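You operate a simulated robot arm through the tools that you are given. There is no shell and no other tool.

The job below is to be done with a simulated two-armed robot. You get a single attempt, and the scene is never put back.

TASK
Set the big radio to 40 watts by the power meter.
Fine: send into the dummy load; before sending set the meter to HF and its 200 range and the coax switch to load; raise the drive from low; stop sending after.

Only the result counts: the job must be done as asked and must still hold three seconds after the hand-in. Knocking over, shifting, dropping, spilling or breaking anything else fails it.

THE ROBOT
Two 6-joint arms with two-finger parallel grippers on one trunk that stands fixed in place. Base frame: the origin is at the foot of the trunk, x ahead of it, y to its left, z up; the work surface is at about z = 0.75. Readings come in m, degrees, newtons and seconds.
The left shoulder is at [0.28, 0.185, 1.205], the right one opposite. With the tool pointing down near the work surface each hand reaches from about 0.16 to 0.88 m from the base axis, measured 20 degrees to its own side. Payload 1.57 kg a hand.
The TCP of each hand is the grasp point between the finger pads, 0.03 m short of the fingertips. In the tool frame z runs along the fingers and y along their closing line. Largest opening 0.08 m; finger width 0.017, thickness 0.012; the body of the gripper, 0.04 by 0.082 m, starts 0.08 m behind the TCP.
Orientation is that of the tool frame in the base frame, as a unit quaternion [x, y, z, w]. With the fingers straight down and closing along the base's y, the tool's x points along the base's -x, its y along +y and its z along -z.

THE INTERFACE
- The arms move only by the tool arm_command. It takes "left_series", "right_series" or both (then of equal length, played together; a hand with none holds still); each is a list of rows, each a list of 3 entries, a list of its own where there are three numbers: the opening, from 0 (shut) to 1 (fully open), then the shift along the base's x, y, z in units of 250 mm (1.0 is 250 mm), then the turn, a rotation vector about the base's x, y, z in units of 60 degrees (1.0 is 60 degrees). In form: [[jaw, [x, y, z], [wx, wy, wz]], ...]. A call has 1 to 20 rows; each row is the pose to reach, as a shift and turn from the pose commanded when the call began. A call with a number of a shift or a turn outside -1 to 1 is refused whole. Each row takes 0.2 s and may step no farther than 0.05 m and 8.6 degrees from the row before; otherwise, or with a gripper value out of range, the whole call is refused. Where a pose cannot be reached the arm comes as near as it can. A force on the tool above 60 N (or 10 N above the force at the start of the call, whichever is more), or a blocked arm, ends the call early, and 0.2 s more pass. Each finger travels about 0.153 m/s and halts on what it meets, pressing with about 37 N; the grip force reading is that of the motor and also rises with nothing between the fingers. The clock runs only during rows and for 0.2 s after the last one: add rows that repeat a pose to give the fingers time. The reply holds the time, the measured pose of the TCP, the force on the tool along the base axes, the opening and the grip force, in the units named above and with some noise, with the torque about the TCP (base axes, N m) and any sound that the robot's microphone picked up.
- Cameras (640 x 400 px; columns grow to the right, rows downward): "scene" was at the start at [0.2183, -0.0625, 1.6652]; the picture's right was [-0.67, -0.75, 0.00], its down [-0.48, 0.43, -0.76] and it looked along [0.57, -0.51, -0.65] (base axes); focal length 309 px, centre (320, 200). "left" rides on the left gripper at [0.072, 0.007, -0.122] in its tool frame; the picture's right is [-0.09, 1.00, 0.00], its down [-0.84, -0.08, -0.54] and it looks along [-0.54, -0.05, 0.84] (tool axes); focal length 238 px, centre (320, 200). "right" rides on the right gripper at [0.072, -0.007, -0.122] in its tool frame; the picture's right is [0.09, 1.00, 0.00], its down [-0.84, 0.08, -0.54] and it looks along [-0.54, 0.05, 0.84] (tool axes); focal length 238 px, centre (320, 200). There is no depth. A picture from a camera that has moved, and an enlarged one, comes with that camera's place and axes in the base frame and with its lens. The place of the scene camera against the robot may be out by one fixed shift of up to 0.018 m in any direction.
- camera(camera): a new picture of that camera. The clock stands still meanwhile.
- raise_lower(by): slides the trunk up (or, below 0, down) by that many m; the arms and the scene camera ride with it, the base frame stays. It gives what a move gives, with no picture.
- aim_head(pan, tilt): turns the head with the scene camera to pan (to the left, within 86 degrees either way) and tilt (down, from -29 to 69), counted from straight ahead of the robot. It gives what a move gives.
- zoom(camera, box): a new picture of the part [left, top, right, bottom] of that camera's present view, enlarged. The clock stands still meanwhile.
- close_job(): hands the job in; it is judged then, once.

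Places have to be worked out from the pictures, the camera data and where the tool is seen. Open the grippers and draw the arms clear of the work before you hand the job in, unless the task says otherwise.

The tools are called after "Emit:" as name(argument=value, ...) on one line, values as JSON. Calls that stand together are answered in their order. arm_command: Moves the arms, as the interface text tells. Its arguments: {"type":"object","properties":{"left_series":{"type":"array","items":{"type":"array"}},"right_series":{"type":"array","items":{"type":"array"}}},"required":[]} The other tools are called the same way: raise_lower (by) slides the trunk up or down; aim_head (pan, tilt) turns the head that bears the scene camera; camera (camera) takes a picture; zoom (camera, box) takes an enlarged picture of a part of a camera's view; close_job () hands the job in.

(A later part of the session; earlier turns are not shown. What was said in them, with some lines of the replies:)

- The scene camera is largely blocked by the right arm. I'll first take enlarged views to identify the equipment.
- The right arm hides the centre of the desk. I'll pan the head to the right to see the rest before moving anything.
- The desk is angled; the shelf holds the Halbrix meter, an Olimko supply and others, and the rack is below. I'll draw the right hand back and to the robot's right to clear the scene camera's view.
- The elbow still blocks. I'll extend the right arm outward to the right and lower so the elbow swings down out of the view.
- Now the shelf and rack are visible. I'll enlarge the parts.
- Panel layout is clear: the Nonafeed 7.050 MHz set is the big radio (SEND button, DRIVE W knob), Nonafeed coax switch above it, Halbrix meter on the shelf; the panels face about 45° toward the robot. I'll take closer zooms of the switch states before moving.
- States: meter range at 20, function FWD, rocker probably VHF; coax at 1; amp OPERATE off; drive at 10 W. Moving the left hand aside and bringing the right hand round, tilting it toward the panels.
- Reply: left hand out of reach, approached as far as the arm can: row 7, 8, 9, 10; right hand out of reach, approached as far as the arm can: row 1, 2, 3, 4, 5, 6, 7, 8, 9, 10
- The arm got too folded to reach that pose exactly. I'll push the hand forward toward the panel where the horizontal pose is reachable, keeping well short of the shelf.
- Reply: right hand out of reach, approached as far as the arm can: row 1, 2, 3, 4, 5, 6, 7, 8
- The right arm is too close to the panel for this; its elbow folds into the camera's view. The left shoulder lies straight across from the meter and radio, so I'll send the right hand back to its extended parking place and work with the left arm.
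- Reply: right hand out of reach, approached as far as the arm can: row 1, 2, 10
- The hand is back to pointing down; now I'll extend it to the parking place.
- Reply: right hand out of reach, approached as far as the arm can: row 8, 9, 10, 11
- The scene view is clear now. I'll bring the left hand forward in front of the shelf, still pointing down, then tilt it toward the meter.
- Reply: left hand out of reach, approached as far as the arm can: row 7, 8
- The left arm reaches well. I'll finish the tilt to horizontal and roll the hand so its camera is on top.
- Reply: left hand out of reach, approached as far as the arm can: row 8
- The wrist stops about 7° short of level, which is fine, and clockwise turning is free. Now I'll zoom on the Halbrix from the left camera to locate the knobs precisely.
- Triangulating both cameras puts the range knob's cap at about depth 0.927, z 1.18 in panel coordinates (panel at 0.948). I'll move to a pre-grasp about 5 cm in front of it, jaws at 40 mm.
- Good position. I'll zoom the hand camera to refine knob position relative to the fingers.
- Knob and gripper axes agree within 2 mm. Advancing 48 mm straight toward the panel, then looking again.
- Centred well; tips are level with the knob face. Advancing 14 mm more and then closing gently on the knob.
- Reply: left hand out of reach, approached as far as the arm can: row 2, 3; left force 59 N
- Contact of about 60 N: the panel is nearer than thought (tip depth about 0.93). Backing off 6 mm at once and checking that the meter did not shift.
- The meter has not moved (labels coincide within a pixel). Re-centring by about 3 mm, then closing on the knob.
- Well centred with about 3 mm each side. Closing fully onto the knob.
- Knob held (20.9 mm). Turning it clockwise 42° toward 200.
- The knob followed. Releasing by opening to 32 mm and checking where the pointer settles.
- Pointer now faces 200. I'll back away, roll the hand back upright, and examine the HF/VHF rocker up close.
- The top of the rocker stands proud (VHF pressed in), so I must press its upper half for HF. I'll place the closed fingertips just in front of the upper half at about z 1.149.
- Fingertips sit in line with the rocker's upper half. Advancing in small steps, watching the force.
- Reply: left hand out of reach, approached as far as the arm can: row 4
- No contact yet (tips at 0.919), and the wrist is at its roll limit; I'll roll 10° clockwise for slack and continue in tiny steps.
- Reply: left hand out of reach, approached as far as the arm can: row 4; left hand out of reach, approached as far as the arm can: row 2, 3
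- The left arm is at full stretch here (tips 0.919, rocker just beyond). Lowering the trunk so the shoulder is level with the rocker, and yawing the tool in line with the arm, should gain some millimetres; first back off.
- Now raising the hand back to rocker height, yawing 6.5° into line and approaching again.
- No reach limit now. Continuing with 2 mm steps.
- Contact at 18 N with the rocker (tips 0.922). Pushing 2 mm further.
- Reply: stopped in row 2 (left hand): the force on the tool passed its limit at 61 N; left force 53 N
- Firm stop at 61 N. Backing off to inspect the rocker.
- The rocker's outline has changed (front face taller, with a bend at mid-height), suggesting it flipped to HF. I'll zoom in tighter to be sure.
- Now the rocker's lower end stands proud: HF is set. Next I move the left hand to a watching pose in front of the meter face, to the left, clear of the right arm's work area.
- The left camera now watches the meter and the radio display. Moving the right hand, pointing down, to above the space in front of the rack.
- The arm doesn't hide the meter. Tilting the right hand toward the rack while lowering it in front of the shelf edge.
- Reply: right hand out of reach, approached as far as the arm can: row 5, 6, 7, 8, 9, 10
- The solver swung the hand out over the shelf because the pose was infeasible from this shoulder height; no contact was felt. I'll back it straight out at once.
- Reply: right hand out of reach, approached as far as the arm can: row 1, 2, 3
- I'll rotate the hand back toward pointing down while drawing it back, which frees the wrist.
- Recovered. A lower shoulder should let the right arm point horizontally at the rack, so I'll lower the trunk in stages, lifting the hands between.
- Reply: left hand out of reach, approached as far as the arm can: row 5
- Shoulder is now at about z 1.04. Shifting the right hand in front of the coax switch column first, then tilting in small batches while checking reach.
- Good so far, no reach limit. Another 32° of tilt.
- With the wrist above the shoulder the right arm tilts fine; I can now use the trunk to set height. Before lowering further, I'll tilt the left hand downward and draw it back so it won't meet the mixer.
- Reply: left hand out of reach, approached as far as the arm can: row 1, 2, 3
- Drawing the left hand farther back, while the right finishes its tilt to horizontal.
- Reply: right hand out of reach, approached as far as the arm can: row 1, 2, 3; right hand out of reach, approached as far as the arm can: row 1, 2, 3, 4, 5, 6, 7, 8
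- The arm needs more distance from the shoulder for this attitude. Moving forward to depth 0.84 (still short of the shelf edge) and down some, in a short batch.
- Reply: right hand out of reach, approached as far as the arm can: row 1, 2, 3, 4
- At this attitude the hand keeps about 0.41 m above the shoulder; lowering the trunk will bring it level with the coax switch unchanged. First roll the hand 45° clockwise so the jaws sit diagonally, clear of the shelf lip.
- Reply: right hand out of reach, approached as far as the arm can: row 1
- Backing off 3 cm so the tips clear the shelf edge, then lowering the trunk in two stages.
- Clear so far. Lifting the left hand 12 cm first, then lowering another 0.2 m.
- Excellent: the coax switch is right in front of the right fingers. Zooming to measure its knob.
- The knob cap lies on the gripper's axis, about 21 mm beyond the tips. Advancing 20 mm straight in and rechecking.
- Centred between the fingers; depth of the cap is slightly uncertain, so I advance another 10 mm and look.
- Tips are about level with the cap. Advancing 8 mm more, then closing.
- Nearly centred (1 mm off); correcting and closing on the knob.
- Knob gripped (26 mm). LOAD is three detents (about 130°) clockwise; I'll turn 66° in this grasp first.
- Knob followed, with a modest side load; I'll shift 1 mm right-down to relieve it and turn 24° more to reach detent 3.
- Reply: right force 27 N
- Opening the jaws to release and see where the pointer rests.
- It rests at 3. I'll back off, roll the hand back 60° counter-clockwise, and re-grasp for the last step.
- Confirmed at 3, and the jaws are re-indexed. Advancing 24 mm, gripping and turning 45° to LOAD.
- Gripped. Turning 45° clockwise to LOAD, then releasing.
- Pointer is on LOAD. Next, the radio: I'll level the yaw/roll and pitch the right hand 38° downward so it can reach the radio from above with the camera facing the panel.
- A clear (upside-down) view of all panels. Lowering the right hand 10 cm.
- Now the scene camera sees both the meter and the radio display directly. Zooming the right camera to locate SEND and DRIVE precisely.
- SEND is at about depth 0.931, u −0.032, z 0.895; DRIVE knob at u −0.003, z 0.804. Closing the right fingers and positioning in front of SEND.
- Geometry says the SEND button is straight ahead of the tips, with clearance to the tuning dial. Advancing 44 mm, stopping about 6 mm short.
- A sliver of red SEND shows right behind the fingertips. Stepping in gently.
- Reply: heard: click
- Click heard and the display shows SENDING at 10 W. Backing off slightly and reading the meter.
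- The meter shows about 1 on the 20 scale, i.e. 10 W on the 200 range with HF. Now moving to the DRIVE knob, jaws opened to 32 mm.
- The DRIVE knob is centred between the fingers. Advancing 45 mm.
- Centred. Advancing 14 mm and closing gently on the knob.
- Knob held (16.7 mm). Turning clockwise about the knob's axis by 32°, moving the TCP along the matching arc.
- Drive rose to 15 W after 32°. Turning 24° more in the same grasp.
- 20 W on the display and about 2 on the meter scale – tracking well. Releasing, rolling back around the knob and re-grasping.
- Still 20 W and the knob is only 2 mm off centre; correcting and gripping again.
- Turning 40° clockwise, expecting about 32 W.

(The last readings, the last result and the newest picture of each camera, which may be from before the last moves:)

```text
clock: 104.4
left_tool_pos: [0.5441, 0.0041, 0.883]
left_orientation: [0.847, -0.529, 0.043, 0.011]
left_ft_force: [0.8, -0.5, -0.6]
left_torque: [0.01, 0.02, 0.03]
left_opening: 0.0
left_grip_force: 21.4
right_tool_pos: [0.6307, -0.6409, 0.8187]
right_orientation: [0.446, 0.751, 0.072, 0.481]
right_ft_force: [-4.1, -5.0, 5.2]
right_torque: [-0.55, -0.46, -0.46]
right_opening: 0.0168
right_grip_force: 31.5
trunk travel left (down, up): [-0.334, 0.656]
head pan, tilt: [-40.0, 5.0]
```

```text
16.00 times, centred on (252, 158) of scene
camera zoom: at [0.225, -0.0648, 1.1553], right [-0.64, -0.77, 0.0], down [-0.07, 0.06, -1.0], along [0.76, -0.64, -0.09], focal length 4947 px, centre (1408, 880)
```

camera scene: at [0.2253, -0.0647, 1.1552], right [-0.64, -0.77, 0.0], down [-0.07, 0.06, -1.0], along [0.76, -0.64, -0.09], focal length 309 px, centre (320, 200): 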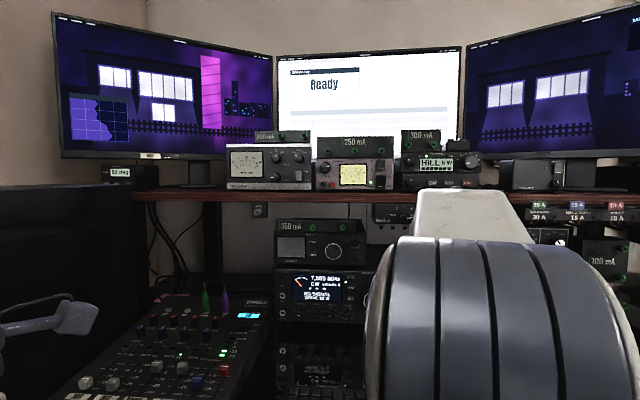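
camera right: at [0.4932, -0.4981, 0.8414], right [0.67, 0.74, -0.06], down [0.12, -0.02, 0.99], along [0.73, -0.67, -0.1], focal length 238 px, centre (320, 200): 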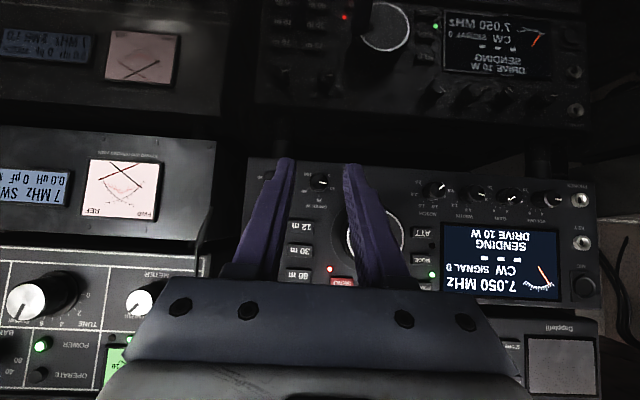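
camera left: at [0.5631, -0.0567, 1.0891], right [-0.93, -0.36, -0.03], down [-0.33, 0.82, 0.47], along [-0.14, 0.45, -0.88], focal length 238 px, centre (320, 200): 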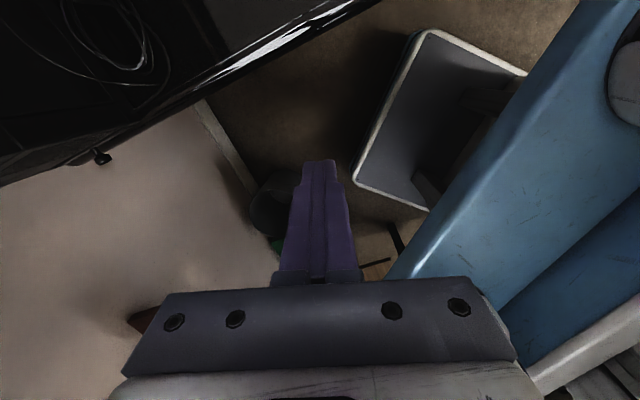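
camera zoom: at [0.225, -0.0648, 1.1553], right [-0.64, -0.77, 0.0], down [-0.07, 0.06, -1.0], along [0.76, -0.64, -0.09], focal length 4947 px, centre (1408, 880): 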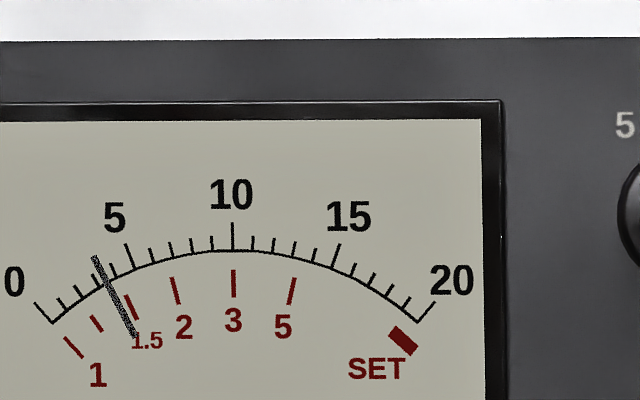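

Display shows 35 W; zooming tightly on the meter needle.

Emit:
zoom(camera="scene", box=[232, 157, 248, 167])

Emit:
zoom(camera="scene", box=[230, 150, 262, 170])

```text
16.00 times, centred on (240, 162) of scene
camera zoom: at [0.225, -0.0648, 1.1553], right [-0.64, -0.77, 0.0], down [-0.07, 0.06, -1.0], along [0.76, -0.64, -0.09], focal length 4947 px, centre (1600, 808)
```

zoom: 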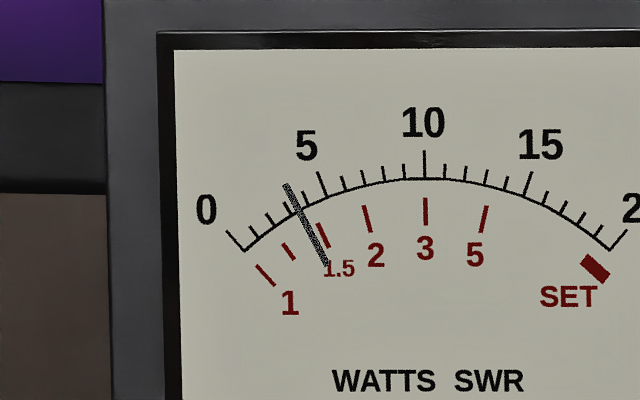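

```text
16.00 times, centred on (246, 160) of scene
camera zoom: at [0.225, -0.0648, 1.1553], right [-0.64, -0.77, 0.0], down [-0.07, 0.06, -1.0], along [0.76, -0.64, -0.09], focal length 4947 px, centre (1504, 840)
```

zoom: 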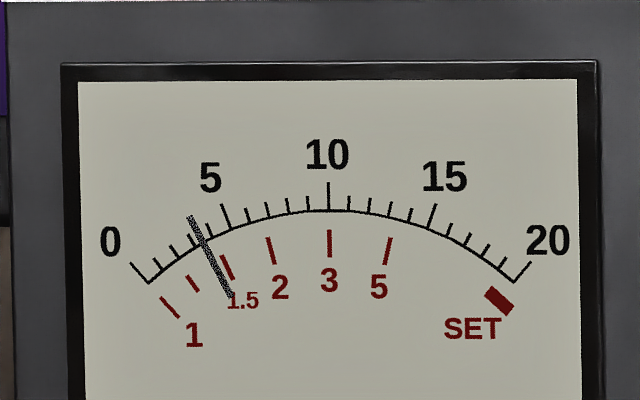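

Needle fits to 3.4 on the scale, i.e. about 34 W. Turning 11° more.

Emit:
arm_command(right_series=[[0.1, [-0.0039, -0.0039, -0.0038], [0.0589, -0.0589, 0]], [0.1, [-0.0083, -0.0083, -0.0089], [0.1296, -0.1296, 0]], [0.1, [-0.0083, -0.0083, -0.0089], [0.1296, -0.1296, 0]]])

Emit:
zoom(camera="scene", box=[270, 265, 370, 315])

Emit:
zoom(camera="scene", box=[230, 150, 262, 170])

```text
clock: 105.2
left_tool_pos: [0.5449, 0.0032, 0.882]
left_orientation: [0.847, -0.53, 0.044, 0.011]
left_ft_force: [-0.3, -0.4, 0.0]
left_torque: [0.01, 0.01, -0.02]
left_opening: 0.0
left_grip_force: 20.9
right_tool_pos: [0.6286, -0.6409, 0.8167]
right_orientation: [0.471, 0.711, 0.154, 0.499]
right_ft_force: [-4.9, -7.5, 4.6]
right_torque: [-0.29, -0.26, -0.42]
right_opening: 0.0168
right_grip_force: 31.6
trunk travel left (down, up): [-0.334, 0.656]
head pan, tilt: [-40.0, 5.0]
```

```text
6.40 times, centred on (320, 290) of scene
camera zoom: at [0.225, -0.0649, 1.1553], right [-0.64, -0.77, 0.0], down [-0.07, 0.06, -1.0], along [0.76, -0.64, -0.09], focal length 1979 px, centre (320, -376)
```

zoom: 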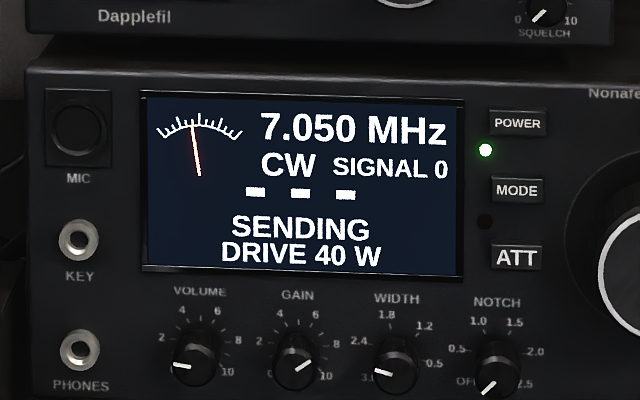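

```text
16.00 times, centred on (246, 160) of scene
camera zoom: at [0.225, -0.0649, 1.1553], right [-0.64, -0.77, 0.0], down [-0.07, 0.06, -1.0], along [0.76, -0.64, -0.09], focal length 4947 px, centre (1504, 840)
```

zoom: 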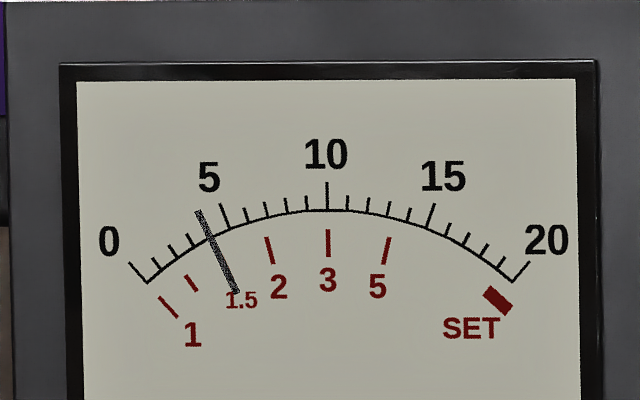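

About 3.85–3.9 on the scale; letting the needle settle for a second and re-reading.

Emit:
arm_command(right_series=[[0.1, [0, 0, 0], [0, 0, 0]], [0.1, [0, 0, 0], [0, 0, 0]], [0.1, [0, 0, 0], [0, 0, 0]], [0.1, [0, 0, 0], [0, 0, 0]]])

Emit:
zoom(camera="scene", box=[230, 150, 262, 170])

```text
clock: 106.2
left_tool_pos: [0.5434, 0.0028, 0.8818]
left_orientation: [0.847, -0.529, 0.044, 0.011]
left_ft_force: [0.4, 0.5, -0.8]
left_torque: [-0.03, 0.0, 0.01]
left_opening: 0.0
left_grip_force: 21.5
right_tool_pos: [0.6279, -0.642, 0.8162]
right_orientation: [0.473, 0.71, 0.154, 0.499]
right_ft_force: [-7.3, -7.7, 6.5]
right_torque: [-0.22, -0.04, -0.29]
right_opening: 0.0167
right_grip_force: 32.0
trunk travel left (down, up): [-0.334, 0.656]
head pan, tilt: [-40.0, 5.0]
```

```text
16.00 times, centred on (246, 160) of scene
camera zoom: at [0.2249, -0.065, 1.1553], right [-0.64, -0.77, 0.0], down [-0.07, 0.06, -1.0], along [0.76, -0.64, -0.09], focal length 4947 px, centre (1504, 840)
```

zoom: 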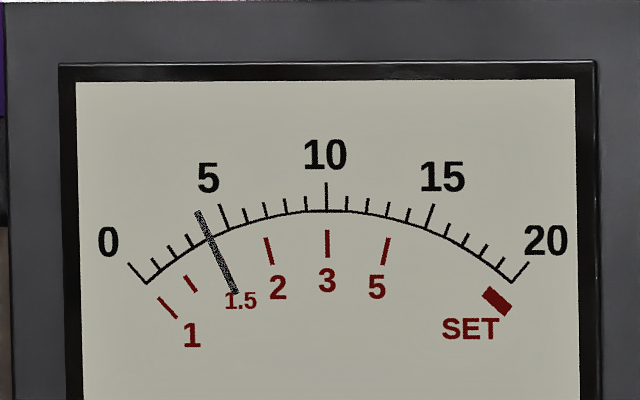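

By the tick mirrored from 16, the needle lies right on 4, i.e. 40 W, matching the display. Releasing the knob and re-checking.

Emit:
arm_command(right_series=[[0.2, [0, 0, 0], [0, 0, 0]], [0.3, [0, 0, 0], [0, 0, 0]], [0.38, [0, 0, 0], [0, 0, 0]], [0.38, [0, 0, 0], [0, 0, 0]]])

Emit:
zoom(camera="scene", box=[230, 150, 262, 170])

Emit:
zoom(camera="right", box=[240, 100, 400, 200])

Emit:
zoom(camera="scene", box=[270, 265, 370, 315])

```text
clock: 107.2
left_tool_pos: [0.5449, 0.0033, 0.8824]
left_orientation: [0.847, -0.529, 0.042, 0.012]
left_ft_force: [0.5, 0.2, 0.5]
left_torque: [0.02, -0.02, 0.03]
left_opening: 0.0
left_grip_force: 21.3
right_tool_pos: [0.6293, -0.642, 0.8162]
right_orientation: [0.472, 0.711, 0.154, 0.499]
right_ft_force: [-1.0, -0.7, -0.5]
right_torque: [-0.03, 0.02, 0.02]
right_opening: 0.0301
right_grip_force: 0.0
trunk travel left (down, up): [-0.334, 0.656]
head pan, tilt: [-40.0, 5.0]
```

```text
16.00 times, centred on (246, 160) of scene
camera zoom: at [0.2253, -0.0648, 1.1552], right [-0.64, -0.77, 0.0], down [-0.07, 0.06, -1.0], along [0.76, -0.64, -0.09], focal length 4947 px, centre (1504, 840)
```

zoom: 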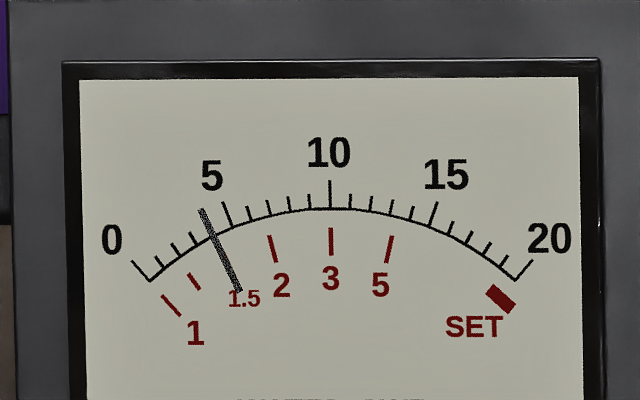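

```text
4.00 times, centred on (320, 150) of right
camera zoom: at [0.5184, -0.5564, 0.8272], right [0.51, 0.58, 0.63], down [-0.37, -0.51, 0.77], along [0.77, -0.63, -0.04], focal length 953 px, centre (320, 400)
```

zoom: 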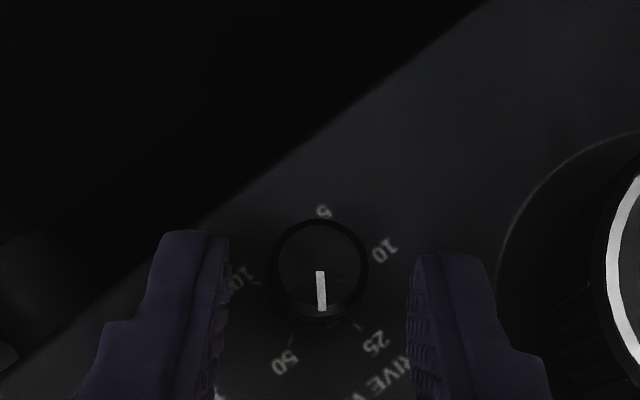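

```text
6.40 times, centred on (320, 290) of scene
camera zoom: at [0.2253, -0.0648, 1.1552], right [-0.64, -0.77, 0.0], down [-0.07, 0.06, -1.0], along [0.76, -0.64, -0.09], focal length 1979 px, centre (320, -376)
```

zoom: 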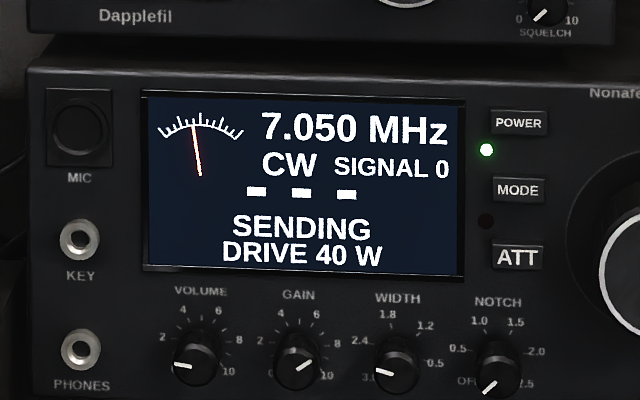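

40 W holds after release. Now retreating from the knob, rolling back level, closing the fingers and moving up in front of SEND.

Emit:
arm_command(right_series=[[0.38, [-0.07, 0.07, 0], [0, 0, 0]], [0.38, [-0.15, 0.15, 0], [0, 0, 0]], [0.38, [-0.2206, 0.2206, 0.02], [0, 0, 0]], [0.2, [-0.2036, 0.2376, 0.08], [-0.0845, 0.0845, 0]], [0.1, [-0.1866, 0.2546, 0.14], [-0.169, 0.169, 0]], [0, [-0.1696, 0.2716, 0.2], [-0.2535, 0.2535, 0]], [0, [-0.1526, 0.2886, 0.26], [-0.338, 0.338, 0]], [0, [-0.1356, 0.3056, 0.32], [-0.4225, 0.4225, 0]], [0, [-0.1186, 0.3226, 0.37], [-0.5068, 0.5068, 0]]])

Emit:
zoom(camera="right", box=[240, 90, 400, 190])

```text
clock: 109.2
left_tool_pos: [0.5446, 0.0036, 0.8816]
left_orientation: [0.847, -0.53, 0.043, 0.011]
left_ft_force: [0.3, 0.9, -0.6]
left_torque: [-0.01, -0.02, 0.01]
left_opening: 0.0001
left_grip_force: 21.2
right_tool_pos: [0.6002, -0.5621, 0.91]
right_orientation: [0.351, 0.83, -0.164, 0.402]
right_ft_force: [-0.3, 0.3, 0.2]
right_torque: [0.04, -0.01, -0.01]
right_opening: 0.0
right_grip_force: 21.7
trunk travel left (down, up): [-0.334, 0.656]
head pan, tilt: [-40.0, 5.0]
```

```text
4.00 times, centred on (320, 140) of right
camera zoom: at [0.4973, -0.4674, 0.9292], right [0.67, 0.74, -0.06], down [0.12, -0.02, 0.99], along [0.73, -0.67, -0.1], focal length 953 px, centre (320, 440)
```

zoom: 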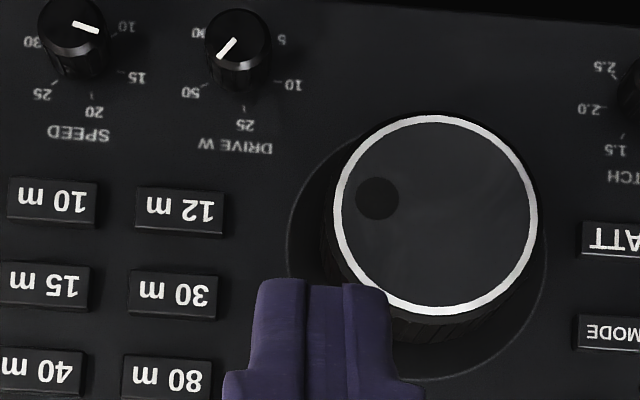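

Same line as the earlier press. Advancing 74 mm, then the last millimetres slowly.

Emit:
arm_command(right_series=[[0, [0.08, -0.08, -0.004], [0, 0, 0]], [0, [0.15, -0.15, -0.004], [0, 0, 0]], [0, [0.2, -0.2, -0.004], [0, 0, 0]], [0, [0.212, -0.212, -0.004], [0, 0, 0]]])

Emit:
arm_command(right_series=[[0, [0.008, -0.008, 0], [0, 0, 0]], [0, [0.014, -0.014, 0], [0, 0, 0]], [0, [0.021, -0.021, 0], [0, 0, 0]]])

Emit:
zoom(camera="scene", box=[270, 265, 370, 315])

```text
clock: 110.2
left_tool_pos: [0.5446, 0.0038, 0.881]
left_orientation: [0.847, -0.529, 0.041, 0.012]
left_ft_force: [-0.6, 0.0, 0.5]
left_torque: [0.0, 0.01, 0.04]
left_opening: 0.0001
left_grip_force: 21.7
right_tool_pos: [0.6541, -0.6133, 0.909]
right_orientation: [0.35, 0.831, -0.163, 0.401]
right_ft_force: [-0.7, 0.0, 0.2]
right_torque: [-0.01, 0.0, 0.0]
right_opening: 0.0
right_grip_force: 21.3
trunk travel left (down, up): [-0.334, 0.656]
head pan, tilt: [-40.0, 5.0]
```

```text
clock: 111.0
left_tool_pos: [0.5446, 0.0021, 0.8817]
left_orientation: [0.847, -0.53, 0.042, 0.012]
left_ft_force: [0.4, 0.5, 0.7]
left_torque: [0.02, -0.02, 0.01]
left_opening: 0.0
left_grip_force: 21.5
right_tool_pos: [0.6578, -0.6197, 0.9077]
right_orientation: [0.35, 0.831, -0.163, 0.402]
right_ft_force: [-1.6, 0.2, -0.5]
right_torque: [0.0, 0.02, -0.04]
right_opening: 0.0001
right_grip_force: 22.0
trunk travel left (down, up): [-0.334, 0.656]
head pan, tilt: [-40.0, 5.0]
```

```text
6.40 times, centred on (320, 290) of scene
camera zoom: at [0.2253, -0.0648, 1.1552], right [-0.64, -0.77, 0.0], down [-0.07, 0.06, -1.0], along [0.76, -0.64, -0.09], focal length 1979 px, centre (320, -376)
```

zoom: 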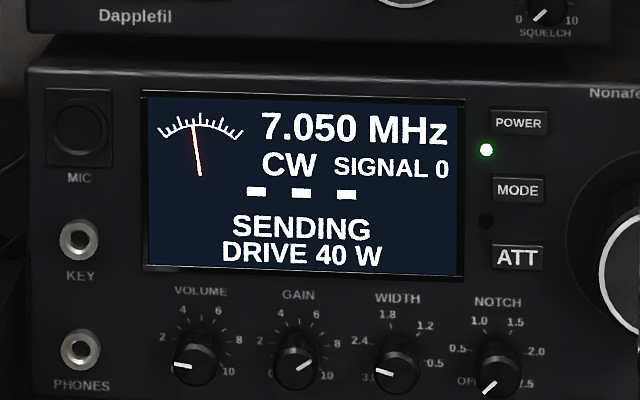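

Not pressed yet (about 1 mm short). One more small step.

Emit:
arm_command(right_series=[[0, [0.004, -0.004, 0], [0, 0, 0]], [0, [0.007, -0.007, 0], [0, 0, 0]]])

Emit:
zoom(camera="scene", box=[270, 265, 370, 315])

```text
clock: 111.6
left_tool_pos: [0.5443, 0.0043, 0.8828]
left_orientation: [0.848, -0.529, 0.043, 0.011]
left_ft_force: [-0.3, 0.1, 0.7]
left_torque: [-0.01, -0.01, -0.04]
left_opening: 0.0002
left_grip_force: 21.1
right_tool_pos: [0.6587, -0.6201, 0.9079]
right_orientation: [0.349, 0.831, -0.163, 0.402]
right_ft_force: [-3.7, 1.6, -0.3]
right_torque: [0.02, 0.04, 0.0]
right_opening: 0.0001
right_grip_force: 21.4
trunk travel left (down, up): [-0.334, 0.656]
head pan, tilt: [-40.0, 5.0]
heard: click
```

```text
6.40 times, centred on (320, 290) of scene
camera zoom: at [0.2252, -0.0647, 1.1553], right [-0.64, -0.77, 0.0], down [-0.07, 0.06, -1.0], along [0.76, -0.64, -0.09], focal length 1979 px, centre (320, -376)
```

zoom: 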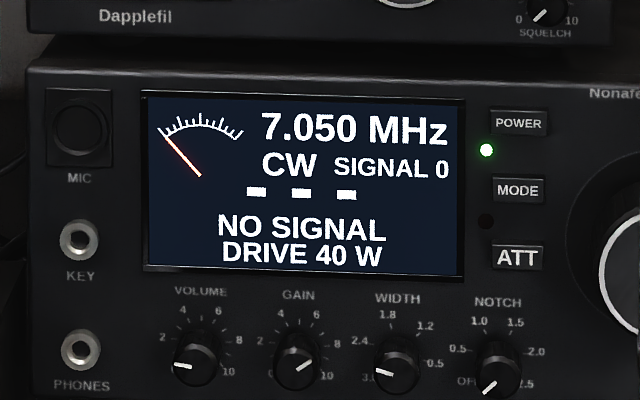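

Click heard; display shows NO SIGNAL with DRIVE 40 W – sending stopped. Drawing the right hand straight back, then opening it.

Emit:
arm_command(right_series=[[0, [-0.08, 0.08, 0], [0, 0, 0]], [0, [-0.18, 0.18, 0], [0, 0, 0]], [0.2, [-0.29, 0.29, 0.02], [0, 0, 0]], [0.6, [-0.29, 0.29, 0.15], [0, 0, 0]], [1, [-0.32, 0.32, 0.28], [0, 0, 0]], [1, [-0.36, 0.36, 0.4], [0, 0, 0]]], left_series=[[0, [0, 0, 0], [0, 0, 0]], [0.3, [0, 0, 0], [0, 0, 0]], [0.6, [0, 0, 0], [0, 0, 0]], [1, [0, 0, 0], [0, 0, 0]], [1, [0, 0, 0], [0, 0, 0]], [1, [0, 0, 0], [0, 0, 0]]])

Emit:
camera(camera="scene")

Emit:
zoom(camera="scene", box=[220, 130, 300, 195])

Emit:
camera(camera="right")

```text
clock: 113.0
left_tool_pos: [0.543, 0.0036, 0.8826]
left_orientation: [0.847, -0.529, 0.042, 0.011]
left_ft_force: [0.5, 0.5, -0.5]
left_torque: [0.05, 0.04, 0.03]
left_opening: 0.08
left_grip_force: 0.2
right_tool_pos: [0.5706, -0.5316, 1.0076]
right_orientation: [0.349, 0.831, -0.163, 0.402]
right_ft_force: [0.1, -0.5, 0.4]
right_torque: [0.02, -0.01, 0.0]
right_opening: 0.0799
right_grip_force: 0.1
trunk travel left (down, up): [-0.334, 0.656]
head pan, tilt: [-40.0, 5.0]
```

```text
taken
camera scene: at [0.2254, -0.0649, 1.1552], right [-0.64, -0.77, 0.0], down [-0.07, 0.06, -1.0], along [0.76, -0.64, -0.09], focal length 309 px, centre (320, 200)
```

scene: 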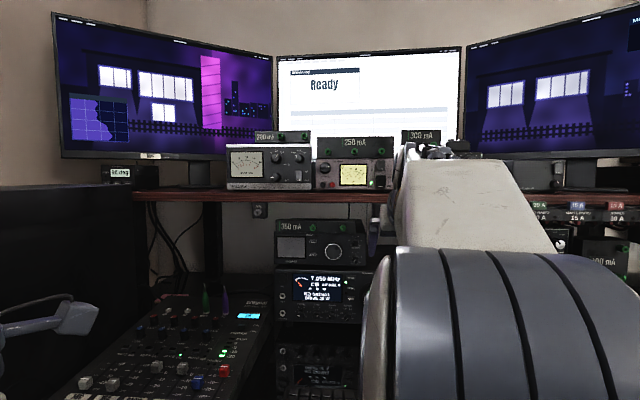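

```text
6.15 times, centred on (260, 162) of scene
camera zoom: at [0.2254, -0.0649, 1.1552], right [-0.64, -0.77, 0.0], down [-0.07, 0.06, -1.0], along [0.76, -0.64, -0.09], focal length 1903 px, centre (689, 431)
```

zoom: 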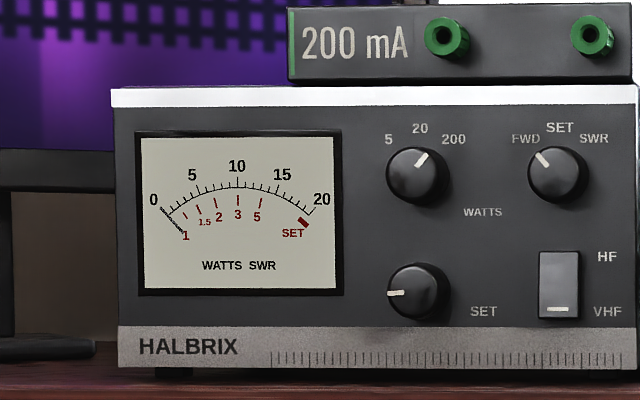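

```text
taken
camera right: at [0.4678, -0.4377, 1.0278], right [0.67, 0.74, -0.06], down [0.12, -0.02, 0.99], along [0.73, -0.67, -0.1], focal length 238 px, centre (320, 200)
```

right: 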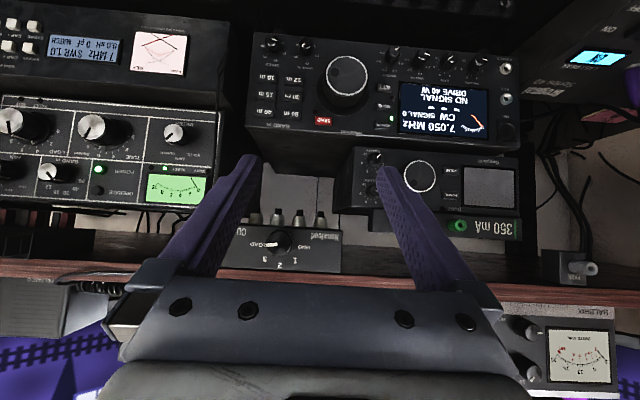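

Everything is as intended: meter back to 0 on 200/HF/FWD, coax on LOAD, drive 40 W, not sending. I'll draw the right hand a bit farther back from the rack.

Emit:
arm_command(right_series=[[1, [-0.08, 0.08, 0.06], [0.09, 0.09, 0]], [1, [-0.16, 0.16, 0.12], [0.18, 0.18, 0]], [1, [-0.24, 0.24, 0.18], [0.27, 0.27, 0]]])

Emit:
camera(camera="right")

Emit:
zoom(camera="scene", box=[270, 265, 370, 315])

```text
clock: 113.8
left_tool_pos: [0.5455, 0.004, 0.8821]
left_orientation: [0.848, -0.529, 0.042, 0.011]
left_ft_force: [-0.5, 0.1, -0.2]
left_torque: [0.02, 0.02, 0.01]
left_opening: 0.08
left_grip_force: 0.1
right_tool_pos: [0.5102, -0.472, 1.0534]
right_orientation: [0.377, 0.893, -0.093, 0.228]
right_ft_force: [0.2, 0.0, 0.3]
right_torque: [-0.03, 0.0, 0.01]
right_opening: 0.0802
right_grip_force: 0.1
trunk travel left (down, up): [-0.334, 0.656]
head pan, tilt: [-40.0, 5.0]
```

```text
taken
camera right: at [0.4208, -0.391, 1.1259], right [0.66, 0.75, -0.04], down [0.38, -0.29, 0.88], along [0.65, -0.59, -0.48], focal length 238 px, centre (320, 200)
```

right: 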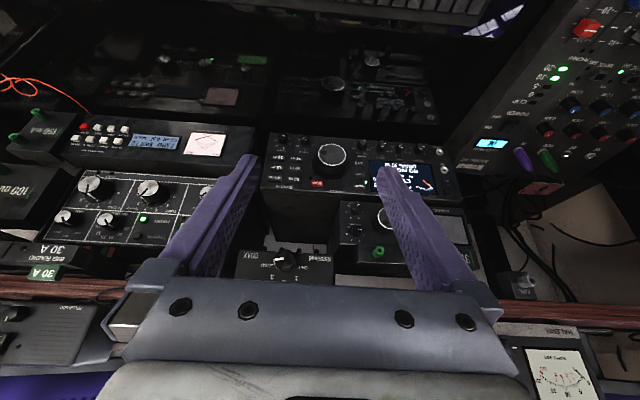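

```text
6.40 times, centred on (320, 290) of scene
camera zoom: at [0.2253, -0.0648, 1.1552], right [-0.64, -0.77, 0.0], down [-0.07, 0.06, -1.0], along [0.76, -0.64, -0.09], focal length 1979 px, centre (320, -376)
```

zoom: 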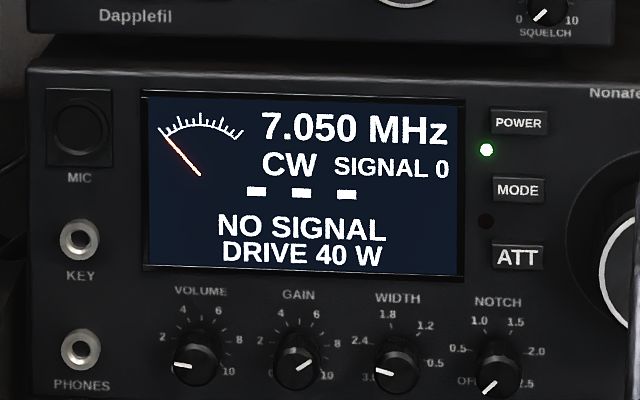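

The radio is at 40 W by the meter, sending has stopped, and both grippers are open and clear of the work. Handing the job in.

Emit:
close_job()

```text
The job is handed in.
```

The big radio is set to 40 watts by the power meter and has stopped sending. I handed the job in, but no verdict has come back.

- **Before sending:** I set the Halbrix meter to its 200 range and to HF, left it on FWD, and turned the coax switch to LOAD.
- **Sending:** I started at 10 W and raised the drive until the needle sat on 4 of the 20 scale, which is 40 W on the 200 range. The radio's display also read 40 W, and the needle stayed there after I let go of the knob.
- **After sending:** I pressed SEND again. The display went back to "NO SIGNAL" and the meter fell to 0.
- **Knocks along the way:** I pushed too hard against the meter twice, about 60 N each time, once on the panel and once on the HF/VHF rocker. Early on, the right hand also swung out over the shelf, but I felt no contact. In the pictures I compared, the meter had not moved, and I saw nothing else shifted.

Both grippers are open and drawn back from the desk.
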